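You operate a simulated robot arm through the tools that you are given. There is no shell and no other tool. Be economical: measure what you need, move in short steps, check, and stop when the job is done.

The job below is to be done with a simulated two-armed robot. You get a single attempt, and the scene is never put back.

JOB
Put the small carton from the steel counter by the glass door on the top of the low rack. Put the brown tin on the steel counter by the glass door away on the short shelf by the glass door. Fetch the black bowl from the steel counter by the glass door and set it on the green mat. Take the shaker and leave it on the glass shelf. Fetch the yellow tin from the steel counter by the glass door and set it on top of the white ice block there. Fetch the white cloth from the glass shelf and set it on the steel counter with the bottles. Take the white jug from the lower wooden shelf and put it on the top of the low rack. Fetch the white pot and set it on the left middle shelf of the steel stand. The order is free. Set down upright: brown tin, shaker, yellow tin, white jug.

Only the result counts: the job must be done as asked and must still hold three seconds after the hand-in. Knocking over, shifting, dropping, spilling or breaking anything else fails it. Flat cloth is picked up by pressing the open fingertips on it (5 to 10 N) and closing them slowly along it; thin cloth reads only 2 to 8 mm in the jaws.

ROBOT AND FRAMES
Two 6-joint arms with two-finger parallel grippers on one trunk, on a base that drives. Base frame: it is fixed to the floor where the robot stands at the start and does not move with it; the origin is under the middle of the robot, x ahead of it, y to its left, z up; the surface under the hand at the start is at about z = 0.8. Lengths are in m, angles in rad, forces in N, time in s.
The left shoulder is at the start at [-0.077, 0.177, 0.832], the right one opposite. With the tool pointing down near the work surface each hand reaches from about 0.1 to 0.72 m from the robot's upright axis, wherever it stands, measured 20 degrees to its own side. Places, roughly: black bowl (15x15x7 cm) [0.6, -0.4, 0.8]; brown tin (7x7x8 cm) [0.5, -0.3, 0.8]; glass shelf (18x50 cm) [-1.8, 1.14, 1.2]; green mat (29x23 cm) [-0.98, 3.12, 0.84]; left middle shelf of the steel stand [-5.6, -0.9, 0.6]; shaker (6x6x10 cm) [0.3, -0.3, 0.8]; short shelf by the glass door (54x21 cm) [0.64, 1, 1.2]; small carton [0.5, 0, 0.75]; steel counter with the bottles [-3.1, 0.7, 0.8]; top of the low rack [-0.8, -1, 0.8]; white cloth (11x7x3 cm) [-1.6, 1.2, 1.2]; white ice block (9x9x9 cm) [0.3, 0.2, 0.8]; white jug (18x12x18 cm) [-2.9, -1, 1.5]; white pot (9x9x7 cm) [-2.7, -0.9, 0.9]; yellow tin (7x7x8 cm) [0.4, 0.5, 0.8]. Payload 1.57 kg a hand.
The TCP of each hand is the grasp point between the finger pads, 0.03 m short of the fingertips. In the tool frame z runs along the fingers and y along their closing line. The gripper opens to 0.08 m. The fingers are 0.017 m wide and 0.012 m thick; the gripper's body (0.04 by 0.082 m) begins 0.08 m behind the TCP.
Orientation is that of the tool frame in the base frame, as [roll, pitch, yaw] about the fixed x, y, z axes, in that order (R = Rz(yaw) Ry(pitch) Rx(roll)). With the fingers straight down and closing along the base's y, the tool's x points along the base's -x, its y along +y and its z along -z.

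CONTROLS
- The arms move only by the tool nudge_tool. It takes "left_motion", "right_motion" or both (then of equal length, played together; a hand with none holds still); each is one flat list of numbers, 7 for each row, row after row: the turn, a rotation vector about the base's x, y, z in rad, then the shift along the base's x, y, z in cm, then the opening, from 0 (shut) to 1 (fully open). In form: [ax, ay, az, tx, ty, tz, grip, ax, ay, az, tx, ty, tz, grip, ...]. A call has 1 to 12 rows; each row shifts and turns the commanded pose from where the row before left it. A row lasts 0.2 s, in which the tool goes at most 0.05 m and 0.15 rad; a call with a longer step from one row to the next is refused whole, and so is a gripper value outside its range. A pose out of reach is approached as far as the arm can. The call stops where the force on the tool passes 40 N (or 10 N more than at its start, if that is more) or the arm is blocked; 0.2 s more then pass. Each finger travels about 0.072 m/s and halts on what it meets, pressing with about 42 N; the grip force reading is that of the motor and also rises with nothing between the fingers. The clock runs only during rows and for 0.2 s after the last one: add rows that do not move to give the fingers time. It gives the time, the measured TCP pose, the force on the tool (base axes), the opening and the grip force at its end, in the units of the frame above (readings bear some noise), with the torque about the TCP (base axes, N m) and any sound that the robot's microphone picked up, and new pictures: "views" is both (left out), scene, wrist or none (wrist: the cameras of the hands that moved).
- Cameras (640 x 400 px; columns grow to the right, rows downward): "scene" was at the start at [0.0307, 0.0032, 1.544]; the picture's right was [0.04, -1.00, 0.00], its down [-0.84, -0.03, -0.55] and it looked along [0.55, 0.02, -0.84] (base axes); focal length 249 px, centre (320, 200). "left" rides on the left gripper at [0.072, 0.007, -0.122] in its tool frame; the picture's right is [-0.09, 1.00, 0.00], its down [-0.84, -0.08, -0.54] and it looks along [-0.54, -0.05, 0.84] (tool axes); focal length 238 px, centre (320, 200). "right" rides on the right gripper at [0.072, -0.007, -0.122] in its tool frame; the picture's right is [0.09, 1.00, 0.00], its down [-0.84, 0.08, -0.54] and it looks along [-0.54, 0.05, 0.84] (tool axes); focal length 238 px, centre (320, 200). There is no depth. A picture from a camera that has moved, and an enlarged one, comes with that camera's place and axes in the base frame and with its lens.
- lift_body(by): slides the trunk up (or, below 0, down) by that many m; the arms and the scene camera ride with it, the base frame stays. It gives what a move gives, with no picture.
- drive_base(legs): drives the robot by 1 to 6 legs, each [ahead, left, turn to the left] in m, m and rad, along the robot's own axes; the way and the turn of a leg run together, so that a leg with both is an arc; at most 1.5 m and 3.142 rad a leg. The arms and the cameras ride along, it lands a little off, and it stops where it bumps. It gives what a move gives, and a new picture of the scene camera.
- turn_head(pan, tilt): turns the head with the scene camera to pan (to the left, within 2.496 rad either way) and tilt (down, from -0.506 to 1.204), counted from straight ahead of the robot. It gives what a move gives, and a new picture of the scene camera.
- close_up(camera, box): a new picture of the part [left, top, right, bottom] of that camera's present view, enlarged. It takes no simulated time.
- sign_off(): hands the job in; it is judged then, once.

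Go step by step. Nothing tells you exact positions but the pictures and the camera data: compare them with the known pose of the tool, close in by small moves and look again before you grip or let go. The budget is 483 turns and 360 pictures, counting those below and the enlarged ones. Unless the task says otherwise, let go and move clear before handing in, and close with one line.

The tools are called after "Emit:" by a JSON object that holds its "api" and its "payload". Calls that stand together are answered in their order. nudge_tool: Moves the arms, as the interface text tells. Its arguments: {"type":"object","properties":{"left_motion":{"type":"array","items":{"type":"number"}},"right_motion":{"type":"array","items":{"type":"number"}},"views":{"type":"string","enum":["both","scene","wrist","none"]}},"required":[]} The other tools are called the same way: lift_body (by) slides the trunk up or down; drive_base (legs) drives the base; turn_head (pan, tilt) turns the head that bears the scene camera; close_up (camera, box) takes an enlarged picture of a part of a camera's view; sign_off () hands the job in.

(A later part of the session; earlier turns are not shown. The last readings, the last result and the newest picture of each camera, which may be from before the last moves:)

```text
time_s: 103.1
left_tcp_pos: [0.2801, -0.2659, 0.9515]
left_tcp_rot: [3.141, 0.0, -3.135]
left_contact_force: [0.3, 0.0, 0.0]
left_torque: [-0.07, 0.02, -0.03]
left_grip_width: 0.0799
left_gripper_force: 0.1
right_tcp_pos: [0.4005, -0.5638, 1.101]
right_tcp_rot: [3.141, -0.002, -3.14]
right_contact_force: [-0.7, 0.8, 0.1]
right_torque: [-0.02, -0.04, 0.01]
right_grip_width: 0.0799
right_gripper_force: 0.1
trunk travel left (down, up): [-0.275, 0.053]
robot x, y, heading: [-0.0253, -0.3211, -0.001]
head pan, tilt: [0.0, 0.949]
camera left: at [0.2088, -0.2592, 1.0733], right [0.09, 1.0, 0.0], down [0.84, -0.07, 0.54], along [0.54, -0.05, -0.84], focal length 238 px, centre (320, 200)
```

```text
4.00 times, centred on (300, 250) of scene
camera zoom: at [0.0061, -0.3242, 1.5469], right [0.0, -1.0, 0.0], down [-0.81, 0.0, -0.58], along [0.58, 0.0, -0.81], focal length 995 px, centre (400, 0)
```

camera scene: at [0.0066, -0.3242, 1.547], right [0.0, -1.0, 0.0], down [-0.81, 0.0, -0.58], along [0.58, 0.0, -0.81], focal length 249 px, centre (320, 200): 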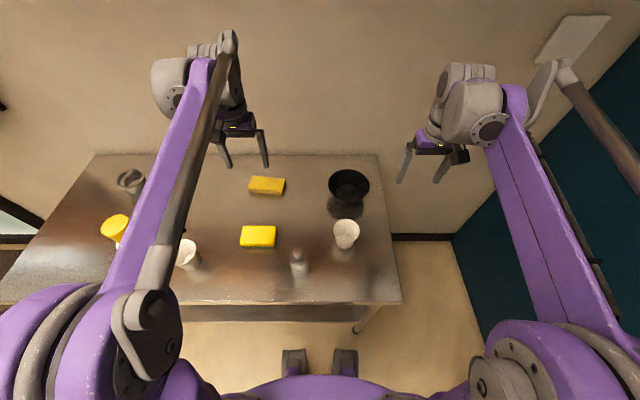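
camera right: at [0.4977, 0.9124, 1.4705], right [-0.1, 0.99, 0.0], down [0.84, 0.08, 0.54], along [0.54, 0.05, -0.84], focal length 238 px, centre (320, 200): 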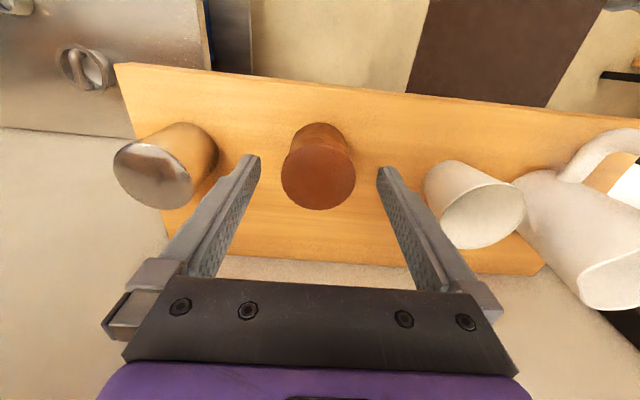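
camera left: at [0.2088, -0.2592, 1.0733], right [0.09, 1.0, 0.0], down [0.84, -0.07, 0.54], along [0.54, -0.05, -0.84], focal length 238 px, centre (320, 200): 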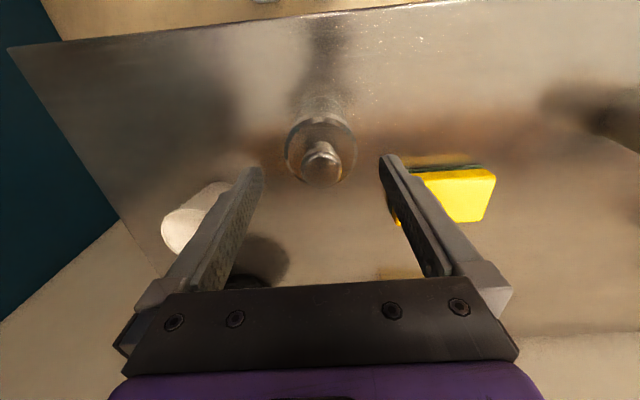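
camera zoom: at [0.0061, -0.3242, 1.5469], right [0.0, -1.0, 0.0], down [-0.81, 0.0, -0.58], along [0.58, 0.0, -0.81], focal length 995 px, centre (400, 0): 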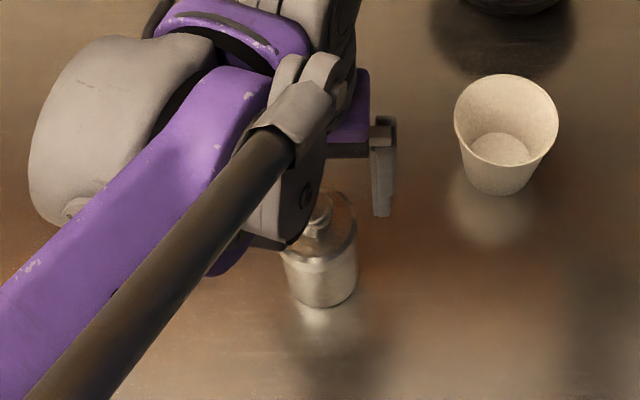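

Centred. Down to the grasp height and close.

Emit:
{"api": "nudge_tool", "payload": {"left_motion": [0, 0, 0, 0, 0, -3, 1, 0, 0, 0, 0, 0, -3, 1, 0, 0, 0, 0, 0, -2, 1, 0, 0, 0, 0, 0, -0.8, 1, 0, 0, 0, 0, 0, 0, 1, 0, 0, 0, 0, 0, 0, 0, 0, 0, 0, 0, 0, 0, 0, 0, 0, 0, 0, 0, 0, 0], "views": "wrist"}}

```text
time_s: 104.9
left_tcp_pos: [0.2775, -0.2689, 0.8631]
left_tcp_rot: [3.14, -0.002, -3.135]
left_contact_force: [-1.0, -0.2, -0.3]
left_torque: [0.05, 0.02, -0.01]
left_grip_width: 0.0606
left_gripper_force: 42.1
right_tcp_pos: [0.4009, -0.5646, 1.0991]
right_tcp_rot: [-3.14, 0.001, -3.139]
right_contact_force: [0.3, 0.0, -0.1]
right_torque: [0.02, 0.0, -0.01]
right_grip_width: 0.0801
right_gripper_force: 0.1
trunk travel left (down, up): [-0.275, 0.053]
robot x, y, heading: [-0.0246, -0.3247, 0.006]
head pan, tilt: [0.0, 0.949]
heard: snap
camera left: at [0.206, -0.2619, 0.9841], right [0.09, 1.0, 0.0], down [0.84, -0.07, 0.54], along [0.54, -0.05, -0.84], focal length 238 px, centre (320, 200)
```

left: 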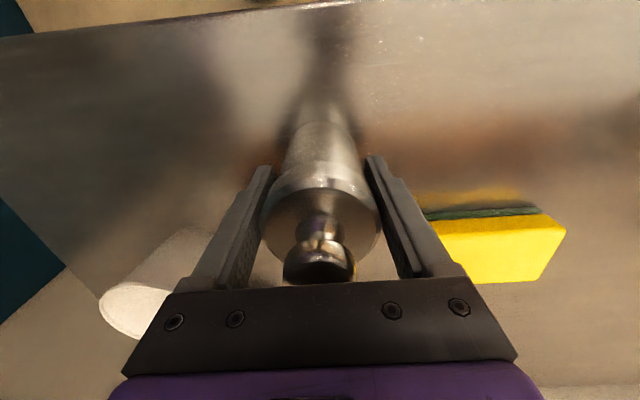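

It's held at 6 cm, but a snap was heard; I lift gently and look.

Emit:
{"api": "nudge_tool", "payload": {"left_motion": [0, 0, 0, 0, 0, 1, 0, 0, 0, 0, 0, 0, 2, 0, 0, 0, 0, 0, 0, 3, 0, 0, 0, 0, 0, 0, 3, 0], "views": "both"}}

Emit:
{"api": "close_up", "payload": {"camera": "scene", "box": [220, 200, 380, 300]}}

Emit:
{"api": "close_up", "payload": {"camera": "left", "box": [240, 100, 400, 300]}}

```text
time_s: 105.9
left_tcp_pos: [0.2745, -0.2682, 0.9517]
left_tcp_rot: [3.14, 0.001, -3.137]
left_contact_force: [0.3, 0.2, 0.1]
left_torque: [0.0, 0.02, -0.03]
left_grip_width: 0.0605
left_gripper_force: 41.9
right_tcp_pos: [0.4002, -0.5637, 1.1007]
right_tcp_rot: [-3.142, -0.001, -3.139]
right_contact_force: [0.1, 0.2, 0.3]
right_torque: [0.03, -0.03, 0.01]
right_grip_width: 0.0799
right_gripper_force: 0.0
trunk travel left (down, up): [-0.275, 0.053]
robot x, y, heading: [-0.0274, -0.3242, 0.0]
head pan, tilt: [0.0, 0.949]
camera scene: at [0.006, -0.3241, 1.5469], right [0.0, -1.0, 0.0], down [-0.81, 0.0, -0.58], along [0.58, 0.0, -0.81], focal length 249 px, centre (320, 200)
camera left: at [0.2035, -0.2608, 1.0731], right [0.09, 1.0, 0.0], down [0.84, -0.07, 0.54], along [0.54, -0.05, -0.84], focal length 238 px, centre (320, 200)
```

scene: 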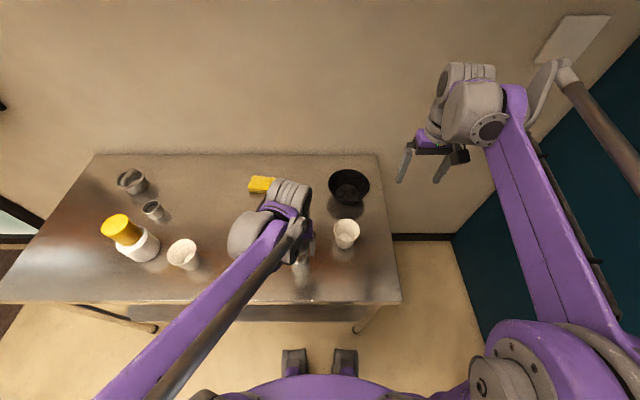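
left: 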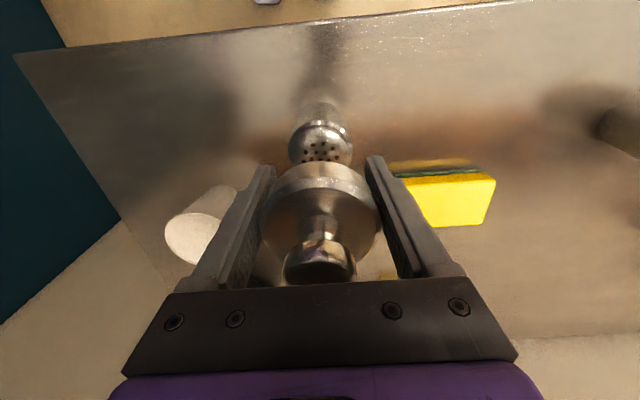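

```text
4.00 times, centred on (300, 250) of scene
camera zoom: at [0.006, -0.3241, 1.5469], right [0.0, -1.0, 0.0], down [-0.81, 0.0, -0.58], along [0.58, 0.0, -0.81], focal length 995 px, centre (400, 0)
```

zoom: 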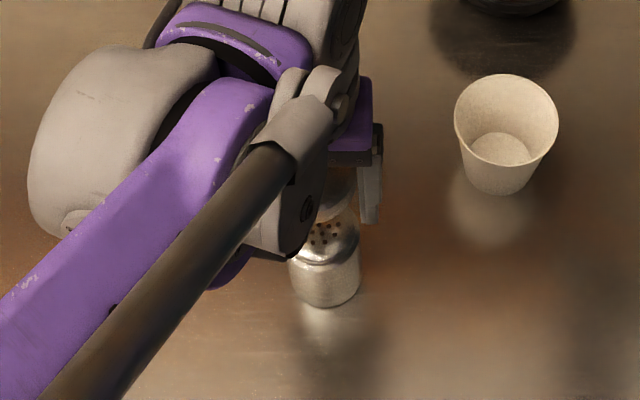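

```text
2.00 times, centred on (320, 200) of left
camera zoom: at [0.2035, -0.2608, 1.0731], right [0.09, 1.0, 0.0], down [0.84, -0.07, 0.54], along [0.54, -0.05, -0.84], focal length 477 px, centre (320, 200)
```

zoom: 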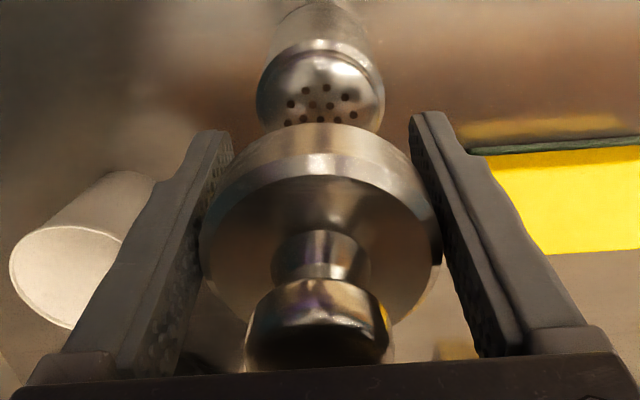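

The shaker's cap is only snapped on and came off with my grip. I must press it back on straight, then grip the body below the cap with a level hand. First I re-read the pose.

Emit:
{"api": "nudge_tool", "payload": {"left_motion": [0, 0, 0, 0, 0, 0, 0], "views": "none"}}

Emit:
{"api": "nudge_tool", "payload": {"left_motion": [0, 0, 0, 0, 0, -4, 0], "views": "wrist"}}

Emit:
{"api": "close_up", "payload": {"camera": "left", "box": [240, 80, 400, 280]}}

Emit:
{"api": "close_up", "payload": {"camera": "scene", "box": [260, 220, 340, 290]}}

```text
time_s: 106.3
left_tcp_pos: [0.2756, -0.2667, 0.9509]
left_tcp_rot: [3.141, 0.0, -3.135]
left_contact_force: [-1.5, -0.7, 0.1]
left_torque: [0.04, -0.03, -0.02]
left_grip_width: 0.0604
left_gripper_force: 41.6
right_tcp_pos: [0.4015, -0.5651, 1.1]
right_tcp_rot: [-3.141, -0.001, -3.14]
right_contact_force: [-0.4, -0.4, -1.4]
right_torque: [0.03, -0.02, 0.01]
right_grip_width: 0.08
right_gripper_force: 0.1
trunk travel left (down, up): [-0.275, 0.053]
robot x, y, heading: [-0.0283, -0.3256, 0.005]
head pan, tilt: [0.0, 0.949]
```

```text
time_s: 106.7
left_tcp_pos: [0.2756, -0.2701, 0.9131]
left_tcp_rot: [3.14, -0.003, -3.135]
left_contact_force: [0.7, -0.1, -0.3]
left_torque: [-0.03, 0.01, -0.03]
left_grip_width: 0.0604
left_gripper_force: 41.4
right_tcp_pos: [0.4025, -0.5645, 1.0986]
right_tcp_rot: [3.14, 0.001, -3.139]
right_contact_force: [0.1, 0.6, 0.4]
right_torque: [-0.01, 0.0, 0.0]
right_grip_width: 0.0803
right_gripper_force: 0.1
trunk travel left (down, up): [-0.275, 0.053]
robot x, y, heading: [-0.0264, -0.3258, 0.003]
head pan, tilt: [0.0, 0.949]
camera left: at [0.2055, -0.2625, 1.0351], right [0.09, 1.0, 0.0], down [0.84, -0.07, 0.54], along [0.54, -0.05, -0.84], focal length 238 px, centre (320, 200)
```

left: 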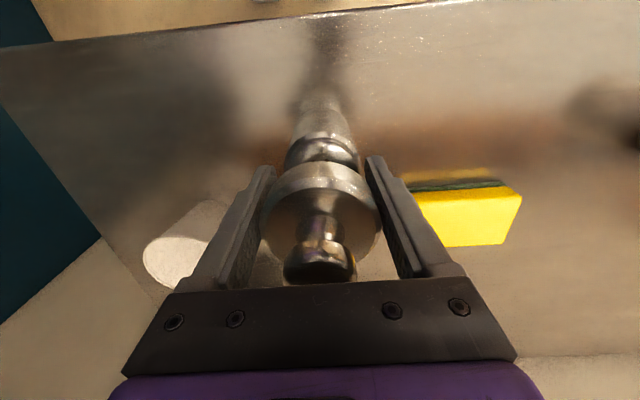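

```text
2.00 times, centred on (320, 180) of left
camera zoom: at [0.2055, -0.2625, 1.0351], right [0.09, 1.0, 0.0], down [0.84, -0.07, 0.54], along [0.54, -0.05, -0.84], focal length 477 px, centre (320, 240)
```

zoom: 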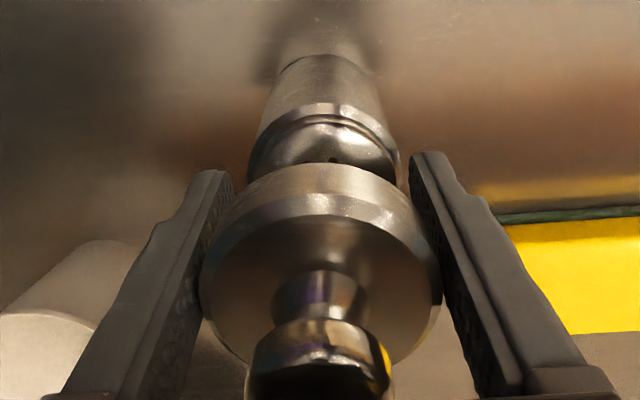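

```text
5.71 times, centred on (300, 255) of scene
camera zoom: at [0.0075, -0.3245, 1.5469], right [0.0, -1.0, 0.0], down [-0.81, 0.0, -0.58], along [0.58, 0.0, -0.81], focal length 1421 px, centre (434, -114)
```

zoom: 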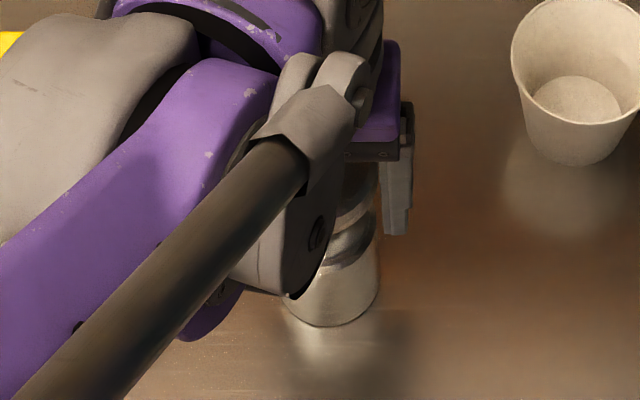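

Cap and body look coaxial. I lower slowly to press the cap home.

Emit:
{"api": "nudge_tool", "payload": {"left_motion": [0, 0, 0, 0, 0, -2.5, 0, 0, 0, 0, 0, 0, -1, 0, 0, 0, 0, 0, 0, -0.5, 0, 0, 0, 0, 0, 0, 0, 0], "views": "wrist"}}

```text
time_s: 107.7
left_tcp_pos: [0.277, -0.2693, 0.8713]
left_tcp_rot: [3.139, -0.001, -3.136]
left_contact_force: [-1.1, -0.3, -0.4]
left_torque: [-0.03, 0.01, -0.05]
left_grip_width: 0.0604
left_gripper_force: 42.5
right_tcp_pos: [0.4022, -0.5647, 1.0989]
right_tcp_rot: [3.141, 0.001, -3.14]
right_contact_force: [-1.1, 0.4, -0.1]
right_torque: [0.0, 0.01, 0.05]
right_grip_width: 0.08
right_gripper_force: 0.1
trunk travel left (down, up): [-0.275, 0.053]
robot x, y, heading: [-0.023, -0.3249, 0.003]
head pan, tilt: [0.0, 0.949]
camera left: at [0.2057, -0.2623, 0.9931], right [0.09, 1.0, 0.0], down [0.84, -0.07, 0.54], along [0.54, -0.05, -0.84], focal length 238 px, centre (320, 200)
```

left: 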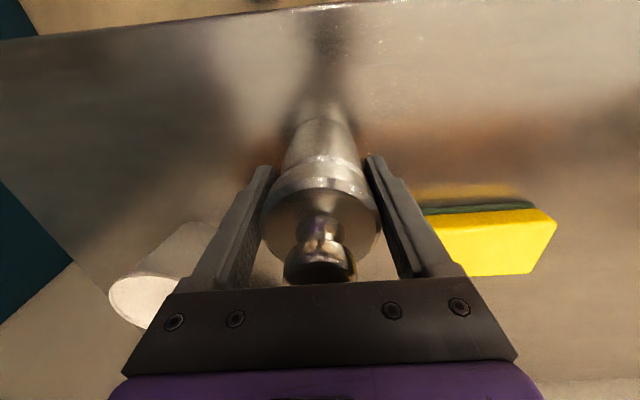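

Emit:
{"api": "nudge_tool", "payload": {"left_motion": [0, 0, 0, 0, 0, -0.3, 0, 0, 0, 0, 0, 0, -0.3, 0, 0, 0, 0, 0, 0, -0.3, 0, 0, 0, 0, 0, 0, -0.2, 0, 0, 0, 0, 0, 0, -0.2, 0, 0, 0, 0, 0, 0, -0.2, 0], "views": "none"}}

```text
time_s: 108.9
left_tcp_pos: [0.2775, -0.2674, 0.8606]
left_tcp_rot: [3.137, 0.0, -3.135]
left_contact_force: [-2.4, 2.9, 30.0]
left_torque: [-0.17, 0.16, 0.13]
left_grip_width: 0.06
left_gripper_force: 42.0
right_tcp_pos: [0.4009, -0.5636, 1.1011]
right_tcp_rot: [-3.14, 0.001, -3.14]
right_contact_force: [0.0, -0.7, -0.2]
right_torque: [0.01, 0.0, -0.01]
right_grip_width: 0.0801
right_gripper_force: 0.1
trunk travel left (down, up): [-0.275, 0.053]
robot x, y, heading: [-0.0258, -0.3233, -0.001]
head pan, tilt: [0.0, 0.949]
heard: snap
stopped in row 5 (left hand): the force on the tool passed its limit at 46 N (the readings are from after the stop); the commanded pose is now the measured one
```

The snap shows the cap is back on. I open, rise straight up and look.

Emit:
{"api": "nudge_tool", "payload": {"left_motion": [0, 0, 0, 0, 0, 0.1, 0, 0, 0, 0, 0, 0, 0, 0.9, 0, 0, 0, 0, 0, 0, 1, 0, 0, 0, 0, 0, 0, 1, 0, 0, 0, 0, 0, 2, 1, 0, 0, 0, 0, 0, 4, 1, 0, 0, 0, 0, 0, 4, 1, 0, 0, 0, 0, 0, 2, 1, 0, 0, 0, -4, 0, 2, 1, 0, 0, 0, -4, 0, 0, 1], "views": "both"}}

Emit:
{"api": "close_up", "payload": {"camera": "scene", "box": [260, 220, 340, 290]}}

```text
time_s: 111.1
left_tcp_pos: [0.1962, -0.2688, 1.0003]
left_tcp_rot: [3.139, 0.0, -3.137]
left_contact_force: [0.0, 0.0, 0.7]
left_torque: [-0.01, 0.0, 0.0]
left_grip_width: 0.0799
left_gripper_force: 0.2
right_tcp_pos: [0.4008, -0.5647, 1.1012]
right_tcp_rot: [3.141, 0.001, -3.138]
right_contact_force: [-0.2, -0.2, -0.2]
right_torque: [-0.03, 0.0, -0.02]
right_grip_width: 0.0801
right_gripper_force: 0.0
trunk travel left (down, up): [-0.275, 0.053]
robot x, y, heading: [-0.0257, -0.3276, 0.003]
head pan, tilt: [0.0, 0.949]
camera scene: at [0.0054, -0.3236, 1.5469], right [0.0, -1.0, 0.0], down [-0.81, 0.0, -0.58], along [0.58, 0.0, -0.81], focal length 249 px, centre (320, 200)
camera left: at [0.1237, -0.2632, 1.1217], right [0.09, 1.0, 0.0], down [0.84, -0.07, 0.54], along [0.54, -0.04, -0.84], focal length 238 px, centre (320, 200)
```

scene: 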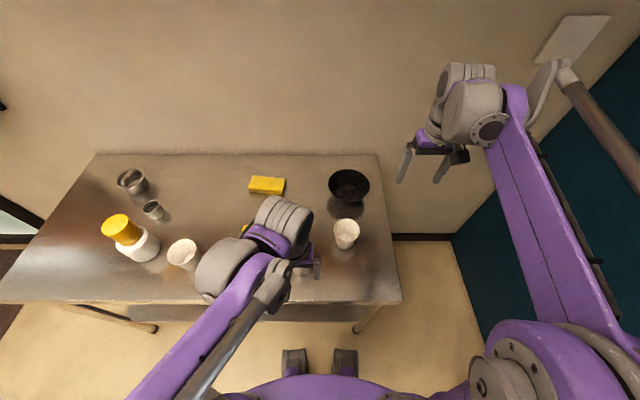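
left: 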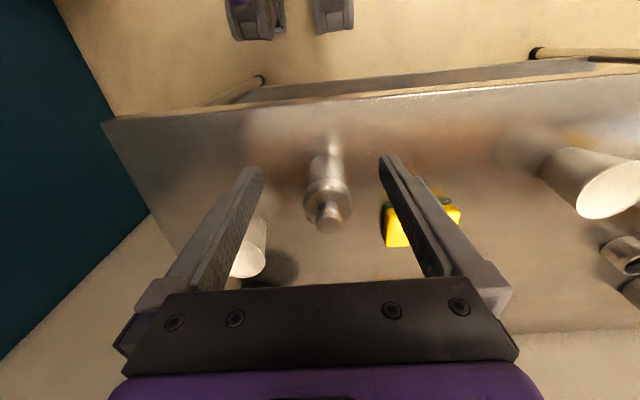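

```text
5.71 times, centred on (300, 255) of scene
camera zoom: at [0.0054, -0.3236, 1.5469], right [0.0, -1.0, 0.0], down [-0.81, 0.0, -0.58], along [0.58, 0.0, -0.81], focal length 1421 px, centre (434, -114)
```

zoom: 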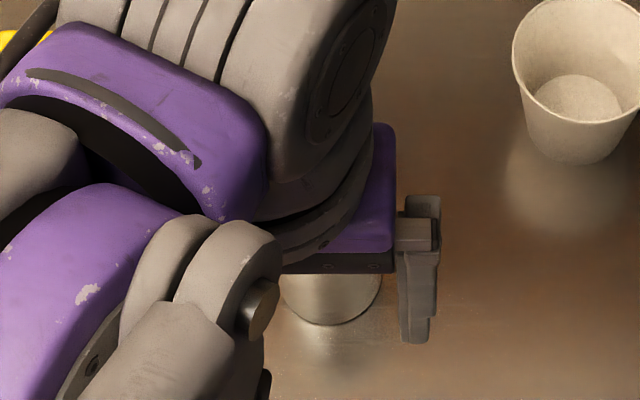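

The shaker stands whole again. I back up a little and tilt the left hand 45° so the fingers can take the body below the cap.

Emit:
{"api": "drive_base", "payload": {"legs": [[-0.12, 0, 0]]}}

Emit:
{"api": "nudge_tool", "payload": {"left_motion": [0, -0.131, 0, 1, 0, 0, 1, 0, -0.131, 0, 1, 0, 0, 1, 0, -0.131, 0, 1, 0, 0, 1, 0, -0.131, 0, 1, 0, 0, 1, 0, -0.131, 0, 1, 0, 0, 1, 0, -0.131, 0, 1, 0, 0, 1, 0, 0, 0, 0, 0, 0, 1], "views": "both"}}

```text
time_s: 112.3
left_tcp_pos: [0.0769, -0.2703, 0.9997]
left_tcp_rot: [3.138, 0.001, -3.135]
left_contact_force: [0.2, 0.0, -0.5]
left_torque: [-0.04, -0.05, 0.0]
left_grip_width: 0.08
left_gripper_force: 0.1
right_tcp_pos: [0.2832, -0.5635, 1.0994]
right_tcp_rot: [3.141, 0.001, -3.14]
right_contact_force: [-0.4, -0.2, -0.3]
right_torque: [-0.02, -0.06, -0.02]
right_grip_width: 0.08
right_gripper_force: 0.1
trunk travel left (down, up): [-0.275, 0.053]
robot x, y, heading: [-0.143, -0.3245, 0.007]
head pan, tilt: [0.0, 0.949]
camera scene: at [-0.1129, -0.3244, 1.547], right [0.0, -1.0, 0.0], down [-0.81, 0.0, -0.58], along [0.58, 0.0, -0.81], focal length 249 px, centre (320, 200)
```

scene: 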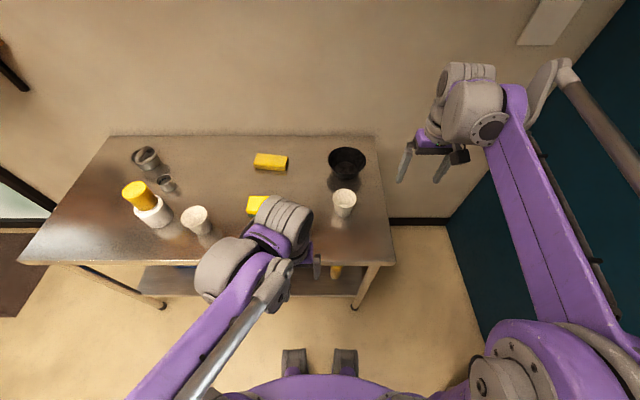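

```text
time_s: 113.9
left_tcp_pos: [0.1364, -0.2709, 0.9997]
left_tcp_rot: [-3.137, 0.787, -3.135]
left_contact_force: [-0.8, -0.6, -0.9]
left_torque: [0.03, 0.0, 0.03]
left_grip_width: 0.08
left_gripper_force: 0.1
right_tcp_pos: [0.2828, -0.5638, 1.1002]
right_tcp_rot: [-3.14, -0.001, -3.138]
right_contact_force: [-0.2, -0.3, 0.2]
right_torque: [-0.01, 0.04, 0.04]
right_grip_width: 0.0802
right_gripper_force: 0.0
trunk travel left (down, up): [-0.275, 0.053]
robot x, y, heading: [-0.1476, -0.3256, 0.004]
head pan, tilt: [0.0, 0.949]
camera scene: at [-0.1132, -0.3245, 1.5469], right [0.0, -1.0, 0.0], down [-0.81, 0.0, -0.58], along [0.58, 0.0, -0.81], focal length 249 px, centre (320, 200)
camera left: at [-0.0015, -0.2636, 1.0351], right [0.06, 1.0, 0.06], down [0.21, -0.07, 0.98], along [0.98, -0.04, -0.21], focal length 238 px, centre (320, 200)
```

scene: 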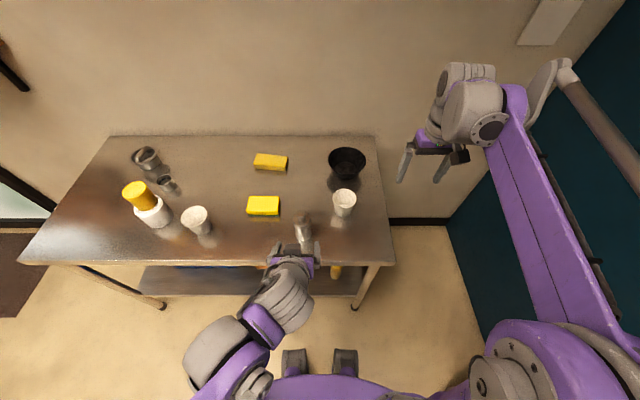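
left: 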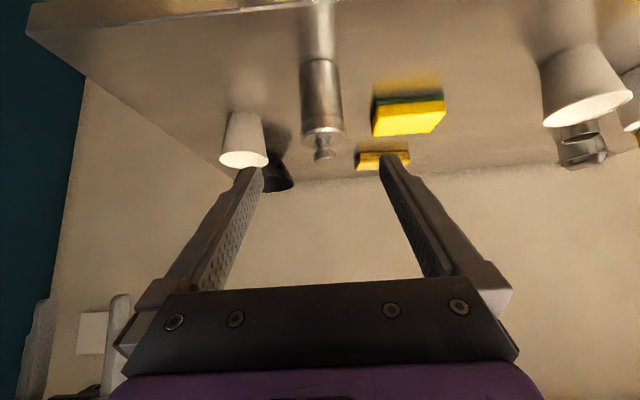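

Emit:
{"api": "close_up", "payload": {"camera": "left", "box": [280, 40, 360, 180]}}

```text
2.86 times, centred on (320, 110) of left
camera zoom: at [-0.0015, -0.2636, 1.0351], right [0.06, 1.0, 0.06], down [0.21, -0.07, 0.98], along [0.98, -0.04, -0.21], focal length 681 px, centre (320, 457)
```

zoom: 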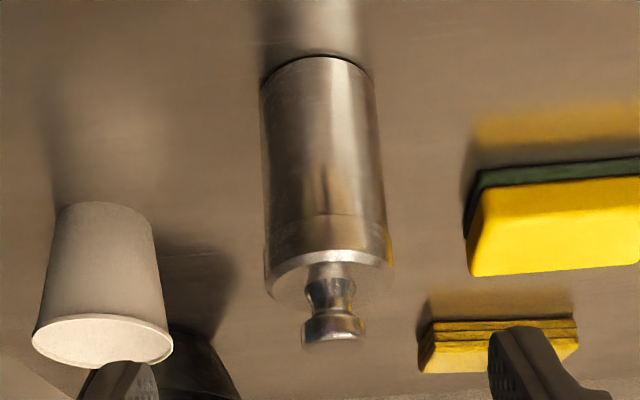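

The body is about 5.6 cm wide below the cap, whose edge is near z 0.87. I approach along the 45° line to grip at about z 0.83.

Emit:
{"api": "nudge_tool", "payload": {"left_motion": [0, 0, 0, 1.6, 0.2, -2.6, 1, 0, 0, 0, 1.6, 0, -2.6, 1, 0, 0, 0, 1.7, 0, -2.5, 1, 0, 0, 0, 2.1, 0, -2.1, 1, 0, 0, 0, 2.1, 0, -2.1, 1, 0, 0, 0, 0, 0, 0, 1], "views": "both"}}

```text
time_s: 115.3
left_tcp_pos: [0.2282, -0.2692, 0.8819]
left_tcp_rot: [-3.136, 0.787, -3.129]
left_contact_force: [0.7, -0.9, 0.4]
left_torque: [0.02, -0.01, -0.02]
left_grip_width: 0.08
left_gripper_force: 0.0
right_tcp_pos: [0.2815, -0.563, 1.1]
right_tcp_rot: [-3.141, 0.001, -3.14]
right_contact_force: [-0.1, -0.6, -0.2]
right_torque: [-0.03, 0.01, -0.04]
right_grip_width: 0.08
right_gripper_force: 0.0
trunk travel left (down, up): [-0.275, 0.053]
robot x, y, heading: [-0.1429, -0.3216, 0.003]
head pan, tilt: [0.0, 0.949]
camera scene: at [-0.1141, -0.3241, 1.5469], right [0.0, -1.0, 0.0], down [-0.81, 0.0, -0.58], along [0.58, 0.0, -0.81], focal length 249 px, centre (320, 200)
camera left: at [0.0913, -0.2619, 0.9168], right [0.06, 1.0, 0.06], down [0.21, -0.07, 0.98], along [0.98, -0.04, -0.21], focal length 238 px, centre (320, 200)
```

scene: 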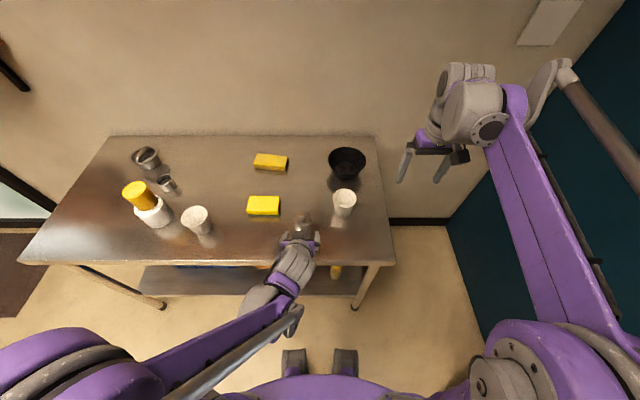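
left: 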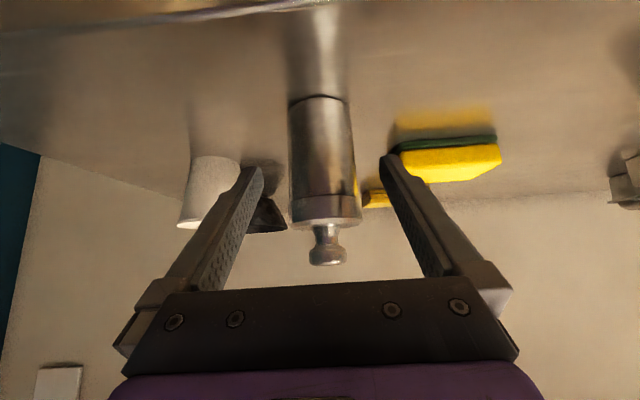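

Emit:
{"api": "nudge_tool", "payload": {"left_motion": [0, 0, 0, 2.1, 0.1, -2.1, 1, 0, 0, 0, 2.1, 0.1, -2.3, 1, 0, 0, 0, 0, 0, 0, 1], "views": "wrist"}}

```text
time_s: 116.1
left_tcp_pos: [0.2688, -0.265, 0.8382]
left_tcp_rot: [-3.137, 0.787, -3.131]
left_contact_force: [0.8, -0.7, 0.0]
left_torque: [0.0, 0.01, 0.05]
left_grip_width: 0.08
left_gripper_force: 0.0
right_tcp_pos: [0.2827, -0.5626, 1.0996]
right_tcp_rot: [-3.141, 0.0, -3.14]
right_contact_force: [0.0, 0.2, 0.0]
right_torque: [0.01, -0.05, 0.02]
right_grip_width: 0.0799
right_gripper_force: 0.0
trunk travel left (down, up): [-0.275, 0.053]
robot x, y, heading: [-0.1463, -0.3233, 0.006]
head pan, tilt: [0.0, 0.949]
camera left: at [0.1324, -0.2588, 0.8734], right [0.06, 1.0, 0.06], down [0.21, -0.07, 0.98], along [0.98, -0.04, -0.21], focal length 238 px, centre (320, 200)
```

left: 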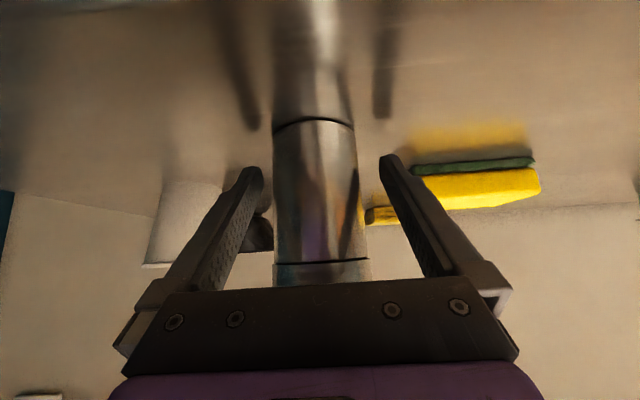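

The fingers straddle the body well below the seam. I close.

Emit:
{"api": "nudge_tool", "payload": {"left_motion": [0, 0, 0, 0, 0, 0, 0, 0, 0, 0, 0, 0, 0, 0, 0, 0, 0, 0, 0, 0, 0, 0, 0, 0, 0, 0, 0, 0], "views": "wrist"}}

Emit:
{"api": "nudge_tool", "payload": {"left_motion": [0, 0, 0, 0, 0, 1.5, 0, 0, 0, 0, 0, 0, 3, 0, 0, 0, 0, 0, 0, 3, 0, 0, 0, 0, 0, 0, 3, 0], "views": "wrist"}}

```text
time_s: 117.1
left_tcp_pos: [0.2703, -0.2652, 0.8388]
left_tcp_rot: [-3.139, 0.786, -3.132]
left_contact_force: [-0.4, 0.8, 0.7]
left_torque: [0.01, 0.04, 0.01]
left_grip_width: 0.0542
left_gripper_force: 42.1
right_tcp_pos: [0.2829, -0.5648, 1.0993]
right_tcp_rot: [-3.14, -0.001, -3.14]
right_contact_force: [-0.1, -0.2, -0.2]
right_torque: [-0.01, 0.0, 0.01]
right_grip_width: 0.0799
right_gripper_force: 0.1
trunk travel left (down, up): [-0.275, 0.053]
robot x, y, heading: [-0.1448, -0.3222, -0.001]
head pan, tilt: [0.0, 0.949]
camera left: at [0.1327, -0.2588, 0.8736], right [0.06, 1.0, 0.06], down [0.21, -0.07, 0.98], along [0.98, -0.04, -0.21], focal length 238 px, centre (320, 200)
```

left: 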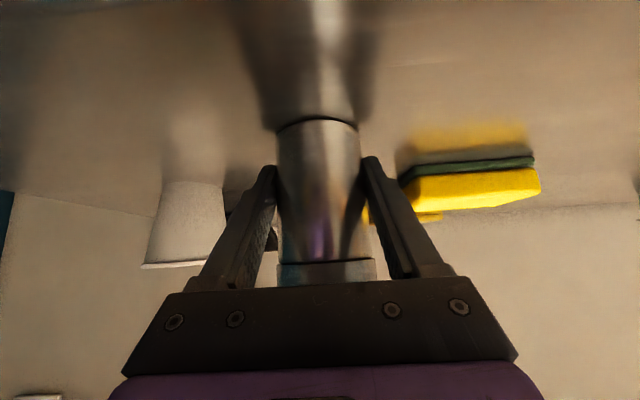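

```text
time_s: 118.1
left_tcp_pos: [0.2702, -0.2649, 0.9409]
left_tcp_rot: [-3.138, 0.787, -3.132]
left_contact_force: [-0.2, 0.0, -1.9]
left_torque: [0.0, 0.04, -0.04]
left_grip_width: 0.0542
left_gripper_force: 41.7
right_tcp_pos: [0.2819, -0.5643, 1.0998]
right_tcp_rot: [-3.141, 0.0, -3.139]
right_contact_force: [0.0, 0.3, -0.5]
right_torque: [0.03, -0.02, -0.02]
right_grip_width: 0.08
right_gripper_force: 0.1
trunk travel left (down, up): [-0.275, 0.053]
robot x, y, heading: [-0.1477, -0.3257, 0.002]
head pan, tilt: [0.0, 0.949]
camera left: at [0.133, -0.2583, 0.9765], right [0.06, 1.0, 0.06], down [0.21, -0.07, 0.98], along [0.98, -0.04, -0.21], focal length 238 px, centre (320, 200)
```

left: 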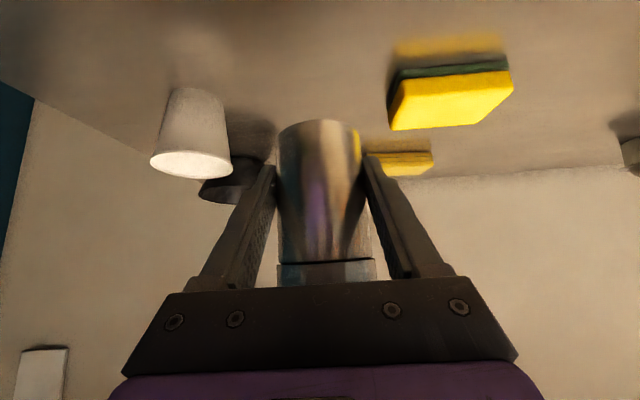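

The shaker is held whole. I raise it to the left, drive forward again and prepare to grip the bowl's right rim with the right hand.

Emit:
{"api": "nudge_tool", "payload": {"left_motion": [0, 0, 0, 0, 0, 4.5, 0, 0, 0, 0, 0, 0, 4.5, 0, 0, 0, 0, 0, 3, 4, 0, 0, 0, 0, 0, 4, 3, 0, 0, 0, 0, 0, 4, 2, 0, 0, 0, 0, 0, 4, 0, 0, 0, 0, 0, 0, 4, 0, 0, 0, 0, 0, 0, 4, 0, 0], "views": "none"}}

Emit:
{"api": "drive_base", "payload": {"legs": [[0.14, 0, 0]]}}

Emit:
{"api": "close_up", "payload": {"camera": "scene", "box": [260, 130, 420, 260]}}

Emit:
{"api": "close_up", "payload": {"camera": "right", "box": [0, 0, 640, 400]}}

```text
time_s: 119.9
left_tcp_pos: [0.2704, -0.0324, 1.1218]
left_tcp_rot: [-3.138, 0.786, -3.133]
left_contact_force: [0.2, -0.5, -2.3]
left_torque: [-0.01, 0.05, -0.02]
left_grip_width: 0.0543
left_gripper_force: 42.0
right_tcp_pos: [0.2825, -0.5624, 1.0998]
right_tcp_rot: [3.141, 0.001, -3.14]
right_contact_force: [-0.5, 0.6, 0.3]
right_torque: [0.01, -0.01, 0.01]
right_grip_width: 0.08
right_gripper_force: 0.1
trunk travel left (down, up): [-0.275, 0.053]
robot x, y, heading: [-0.1467, -0.3237, 0.003]
head pan, tilt: [0.0, 0.949]
```

```text
time_s: 121.2
left_tcp_pos: [0.4074, -0.0348, 1.1218]
left_tcp_rot: [-3.14, 0.786, -3.133]
left_contact_force: [-0.4, -0.5, -2.2]
left_torque: [0.01, 0.01, -0.01]
left_grip_width: 0.0541
left_gripper_force: 41.8
right_tcp_pos: [0.418, -0.5626, 1.0994]
right_tcp_rot: [-3.141, 0.001, -3.14]
right_contact_force: [-0.1, 0.6, 0.3]
right_torque: [-0.01, 0.0, -0.02]
right_grip_width: 0.0798
right_gripper_force: 0.1
trunk travel left (down, up): [-0.275, 0.053]
robot x, y, heading: [-0.0088, -0.3246, 0.001]
head pan, tilt: [0.0, 0.949]
camera scene: at [0.0235, -0.3241, 1.5468], right [0.0, -1.0, 0.0], down [-0.81, 0.0, -0.58], along [0.58, 0.0, -0.81], focal length 249 px, centre (320, 200)
```

scene: 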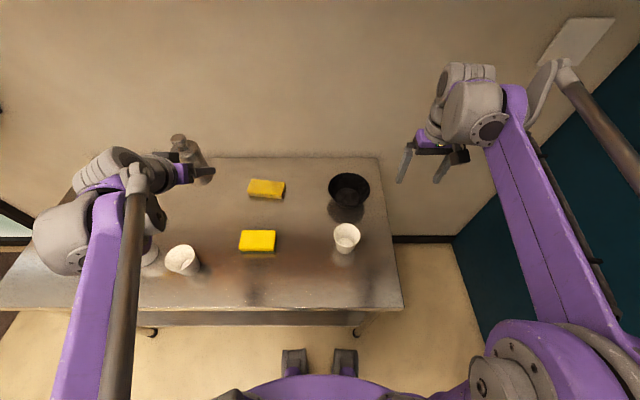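

```text
3.08 times, centred on (340, 195) of scene
camera zoom: at [0.0235, -0.3241, 1.5468], right [0.0, -1.0, 0.0], down [-0.81, 0.0, -0.58], along [0.58, 0.0, -0.81], focal length 765 px, centre (258, 215)
```

zoom: 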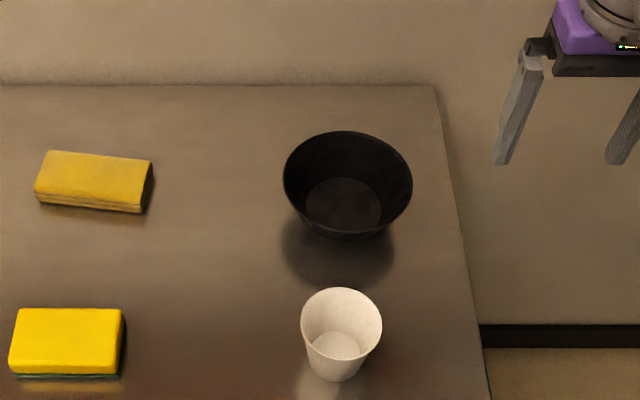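

```text
1.00 times, centred on (320, 200) of right (not enlarged: the box is as wide or as high as the picture)
camera zoom: at [0.3464, -0.57, 1.2217], right [-0.09, 1.0, 0.0], down [0.84, 0.08, 0.54], along [0.54, 0.05, -0.84], focal length 238 px, centre (320, 200)
```

zoom: 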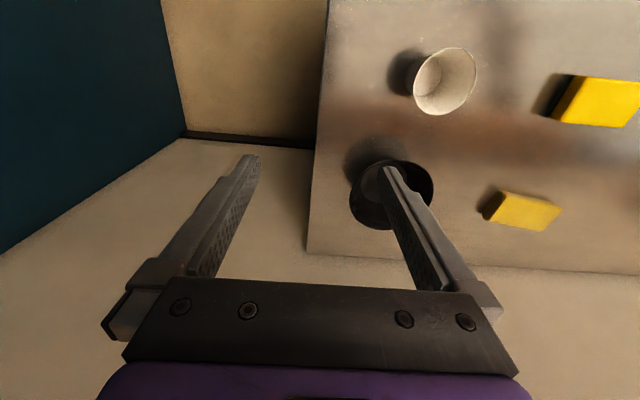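

Bowl centre is about (0.557, -0.425), rim z ≈ 0.862. The right hand goes over its right rim with a slight tilt.

Emit:
{"api": "nudge_tool", "payload": {"right_motion": [0.06, 0, 0, 2.8, 1.1, -2.4, 1, 0.06, 0, 0, 2.8, 1.1, -2.4, 1, 0.06, 0, 0, 2.8, 1.1, -2.4, 1, 0.06, 0, 0, 2.8, 1.1, -2.4, 1, 0.06, 0, 0, 2.7, 1.1, -2.4, 1, 0, 0, 0, 0, 0, 0, 1], "views": "both"}}

```text
time_s: 122.6
left_tcp_pos: [0.4063, -0.0341, 1.1215]
left_tcp_rot: [-3.137, 0.787, -3.134]
left_contact_force: [0.1, -0.2, -1.2]
left_torque: [0.02, 0.03, 0.0]
left_grip_width: 0.0542
left_gripper_force: 41.9
right_tcp_pos: [0.5583, -0.5093, 0.9783]
right_tcp_rot: [2.841, 0.002, -3.14]
right_contact_force: [-0.2, 0.1, 0.7]
right_torque: [-0.04, -0.01, -0.01]
right_grip_width: 0.08
right_gripper_force: 0.0
trunk travel left (down, up): [-0.275, 0.053]
robot x, y, heading: [-0.0084, -0.3226, -0.001]
head pan, tilt: [0.0, 0.949]
camera scene: at [0.0229, -0.3239, 1.5469], right [0.0, -1.0, 0.0], down [-0.81, 0.0, -0.58], along [0.58, 0.0, -0.81], focal length 249 px, centre (320, 200)
camera right: at [0.4852, -0.5506, 1.0926], right [-0.09, 0.95, 0.3], down [0.84, -0.09, 0.54], along [0.54, 0.3, -0.79], focal length 238 px, centre (320, 200)
```

scene: 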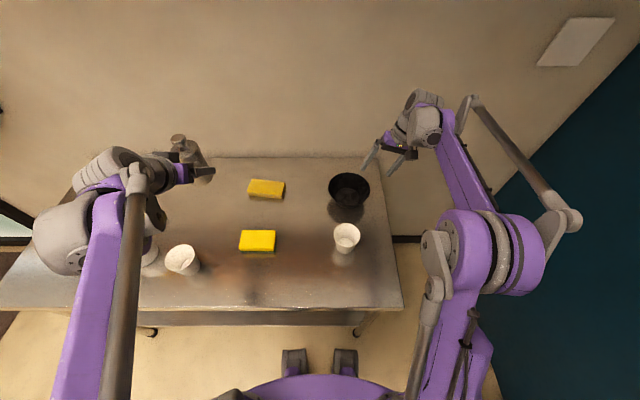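
right: 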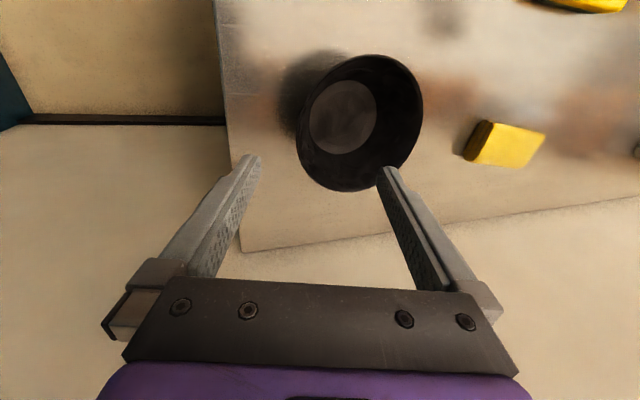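

Rim's right point is at about (0.56, -0.495). I shift and go down around it.

Emit:
{"api": "nudge_tool", "payload": {"right_motion": [0, 0, 0, 0.1, 1.2, -3, 1, 0, 0, 0, 0, 0, -3.5, 1, 0, 0, 0, 0, 0, -3.3, 1, 0, 0, 0, 0, 0, -2, 1, 0, 0, 0, 0, 0, 0, 1], "views": "both"}}

```text
time_s: 123.8
left_tcp_pos: [0.4084, -0.0344, 1.1211]
left_tcp_rot: [-3.138, 0.784, -3.133]
left_contact_force: [0.7, 0.2, -1.2]
left_torque: [-0.01, 0.03, 0.01]
left_grip_width: 0.0541
left_gripper_force: 41.8
right_tcp_pos: [0.5587, -0.4956, 0.8609]
right_tcp_rot: [2.84, 0.0, -3.141]
right_contact_force: [0.0, 0.1, 0.3]
right_torque: [0.0, -0.03, -0.01]
right_grip_width: 0.0802
right_gripper_force: 0.0
trunk travel left (down, up): [-0.275, 0.053]
robot x, y, heading: [-0.0094, -0.3244, 0.001]
head pan, tilt: [0.0, 0.949]
camera scene: at [0.0236, -0.324, 1.5469], right [0.0, -1.0, 0.0], down [-0.81, 0.0, -0.58], along [0.58, 0.0, -0.81], focal length 249 px, centre (320, 200)
camera right: at [0.4869, -0.5373, 0.9754], right [-0.09, 0.95, 0.29], down [0.84, -0.09, 0.54], along [0.54, 0.3, -0.79], focal length 238 px, centre (320, 200)
```

scene: 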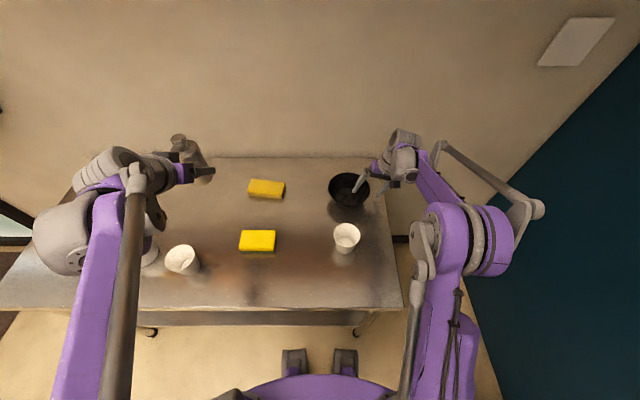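
right: 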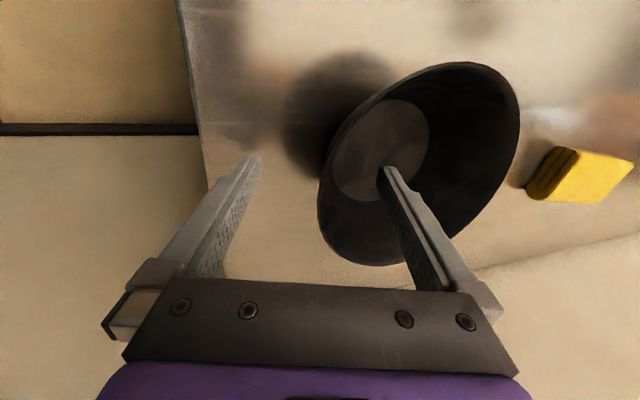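

The rim is between the fingers. I close on it.

Emit:
{"api": "nudge_tool", "payload": {"right_motion": [0, 0, 0, 0, 0, 0, 0.6, 0, 0, 0, 0, 0, 0, 0.4, 0, 0, 0, 0, 0, 0, 0.2, 0, 0, 0, 0, 0, 0, 0.1, 0, 0, 0, 0, 0, 0, 0, 0, 0, 0, 0, 0, 0, 0, 0, 0, 0, 0, 0, 0, 0], "views": "wrist"}}

```text
time_s: 125.4
left_tcp_pos: [0.4091, -0.0338, 1.122]
left_tcp_rot: [-3.137, 0.786, -3.131]
left_contact_force: [0.7, 0.7, -2.2]
left_torque: [0.0, 0.04, 0.0]
left_grip_width: 0.0543
left_gripper_force: 41.5
right_tcp_pos: [0.5584, -0.4949, 0.862]
right_tcp_rot: [2.841, 0.001, -3.141]
right_contact_force: [3.0, 1.4, 10.2]
right_torque: [1.05, 0.1, -0.34]
right_grip_width: 0.0059
right_gripper_force: 25.7
trunk travel left (down, up): [-0.275, 0.053]
robot x, y, heading: [-0.0072, -0.323, 0.001]
head pan, tilt: [0.0, 0.949]
camera right: at [0.4868, -0.5369, 0.9762], right [-0.09, 0.95, 0.29], down [0.84, -0.09, 0.54], along [0.54, 0.3, -0.79], focal length 238 px, centre (320, 200)
```

right: 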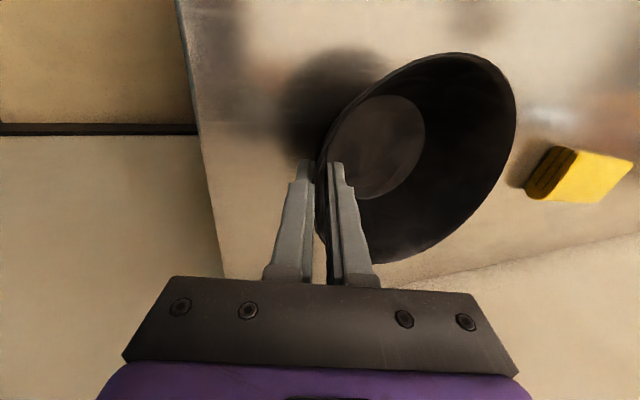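

Emit:
{"api": "nudge_tool", "payload": {"right_motion": [0, 0, 0, 0, 0, 0, 0, 0, 0, 0, 0, 0, 1, 0, 0, 0, 0, 0, 0, 2, 0, 0, 0, 0, 0, 0, 3, 0, 0, 0, 0, 0, 0, 0, 0], "views": "both"}}

```text
time_s: 126.6
left_tcp_pos: [0.4081, -0.0342, 1.1214]
left_tcp_rot: [-3.137, 0.784, -3.133]
left_contact_force: [1.5, -0.1, -1.5]
left_torque: [0.03, 0.03, 0.0]
left_grip_width: 0.0544
left_gripper_force: 41.8
right_tcp_pos: [0.5568, -0.4939, 0.9206]
right_tcp_rot: [2.84, 0.0, -3.14]
right_contact_force: [0.1, 0.1, -0.9]
right_torque: [-0.04, 0.02, -0.02]
right_grip_width: 0.0026
right_gripper_force: 23.9
trunk travel left (down, up): [-0.275, 0.053]
robot x, y, heading: [-0.0096, -0.3243, 0.001]
head pan, tilt: [0.0, 0.949]
camera scene: at [0.0242, -0.3243, 1.5469], right [0.0, -1.0, 0.0], down [-0.81, 0.0, -0.58], along [0.58, 0.0, -0.81], focal length 249 px, centre (320, 200)
camera right: at [0.484, -0.5362, 1.0343], right [-0.09, 0.95, 0.29], down [0.84, -0.09, 0.54], along [0.54, 0.3, -0.79], focal length 238 px, centre (320, 200)
```

scene: 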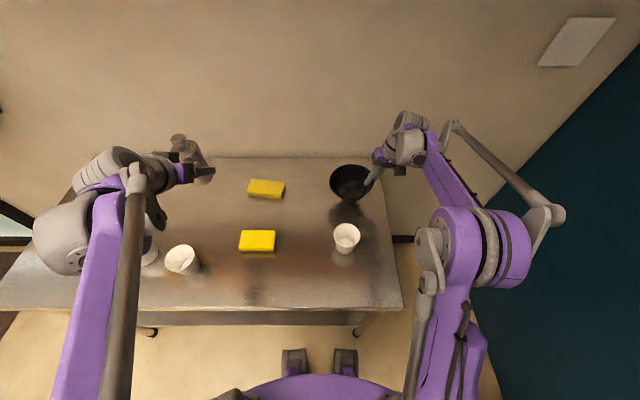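
right: 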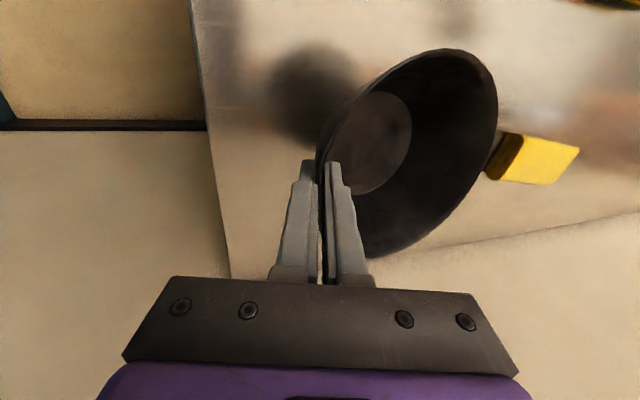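

The bowl is up. I raise it and pull it back, then back off from the counter.

Emit:
{"api": "nudge_tool", "payload": {"right_motion": [0, 0, 0, 0, 0, 4, 0, 0, 0, 0, 0, 0, 4, 0, 0, 0, 0, 0, 0, 4, 0, 0, 0, 0, 0, 0, 4, 0, 0, 0, 0, -4, 0, 1, 0, 0, 0, 0, -4, 0, 0, 0, 0, 0, 0, -4, 0, 0, 0, 0, 0, 0, 0, 0, 0, 0], "views": "both"}}

```text
time_s: 128.4
left_tcp_pos: [0.4093, -0.0345, 1.1203]
left_tcp_rot: [-3.137, 0.785, -3.133]
left_contact_force: [1.0, 0.8, -2.8]
left_torque: [0.05, 0.04, -0.01]
left_grip_width: 0.0539
left_gripper_force: 41.8
right_tcp_pos: [0.4391, -0.4952, 1.0875]
right_tcp_rot: [2.841, -0.001, -3.14]
right_contact_force: [0.1, 0.0, -0.2]
right_torque: [-0.04, 0.01, 0.01]
right_grip_width: 0.0024
right_gripper_force: 23.8
trunk travel left (down, up): [-0.275, 0.053]
robot x, y, heading: [-0.0099, -0.3246, 0.002]
head pan, tilt: [0.0, 0.949]
camera scene: at [0.0249, -0.3242, 1.5469], right [0.0, -1.0, 0.0], down [-0.81, 0.0, -0.58], along [0.58, 0.0, -0.81], focal length 249 px, centre (320, 200)
camera right: at [0.3666, -0.5375, 1.2016], right [-0.09, 0.95, 0.29], down [0.84, -0.09, 0.54], along [0.54, 0.3, -0.79], focal length 238 px, centre (320, 200)
```

scene: 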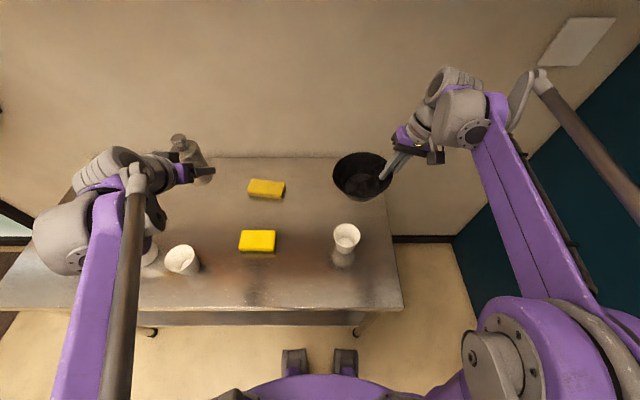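
right: 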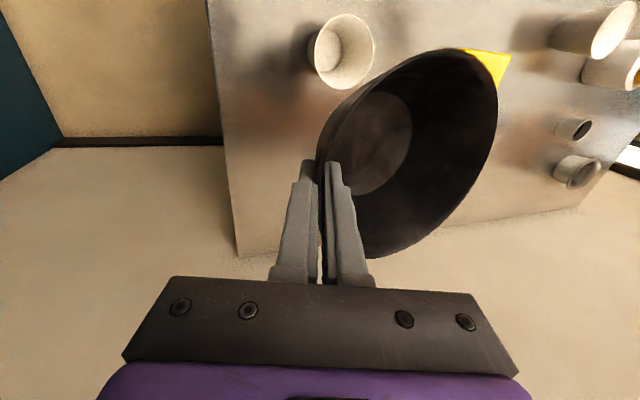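

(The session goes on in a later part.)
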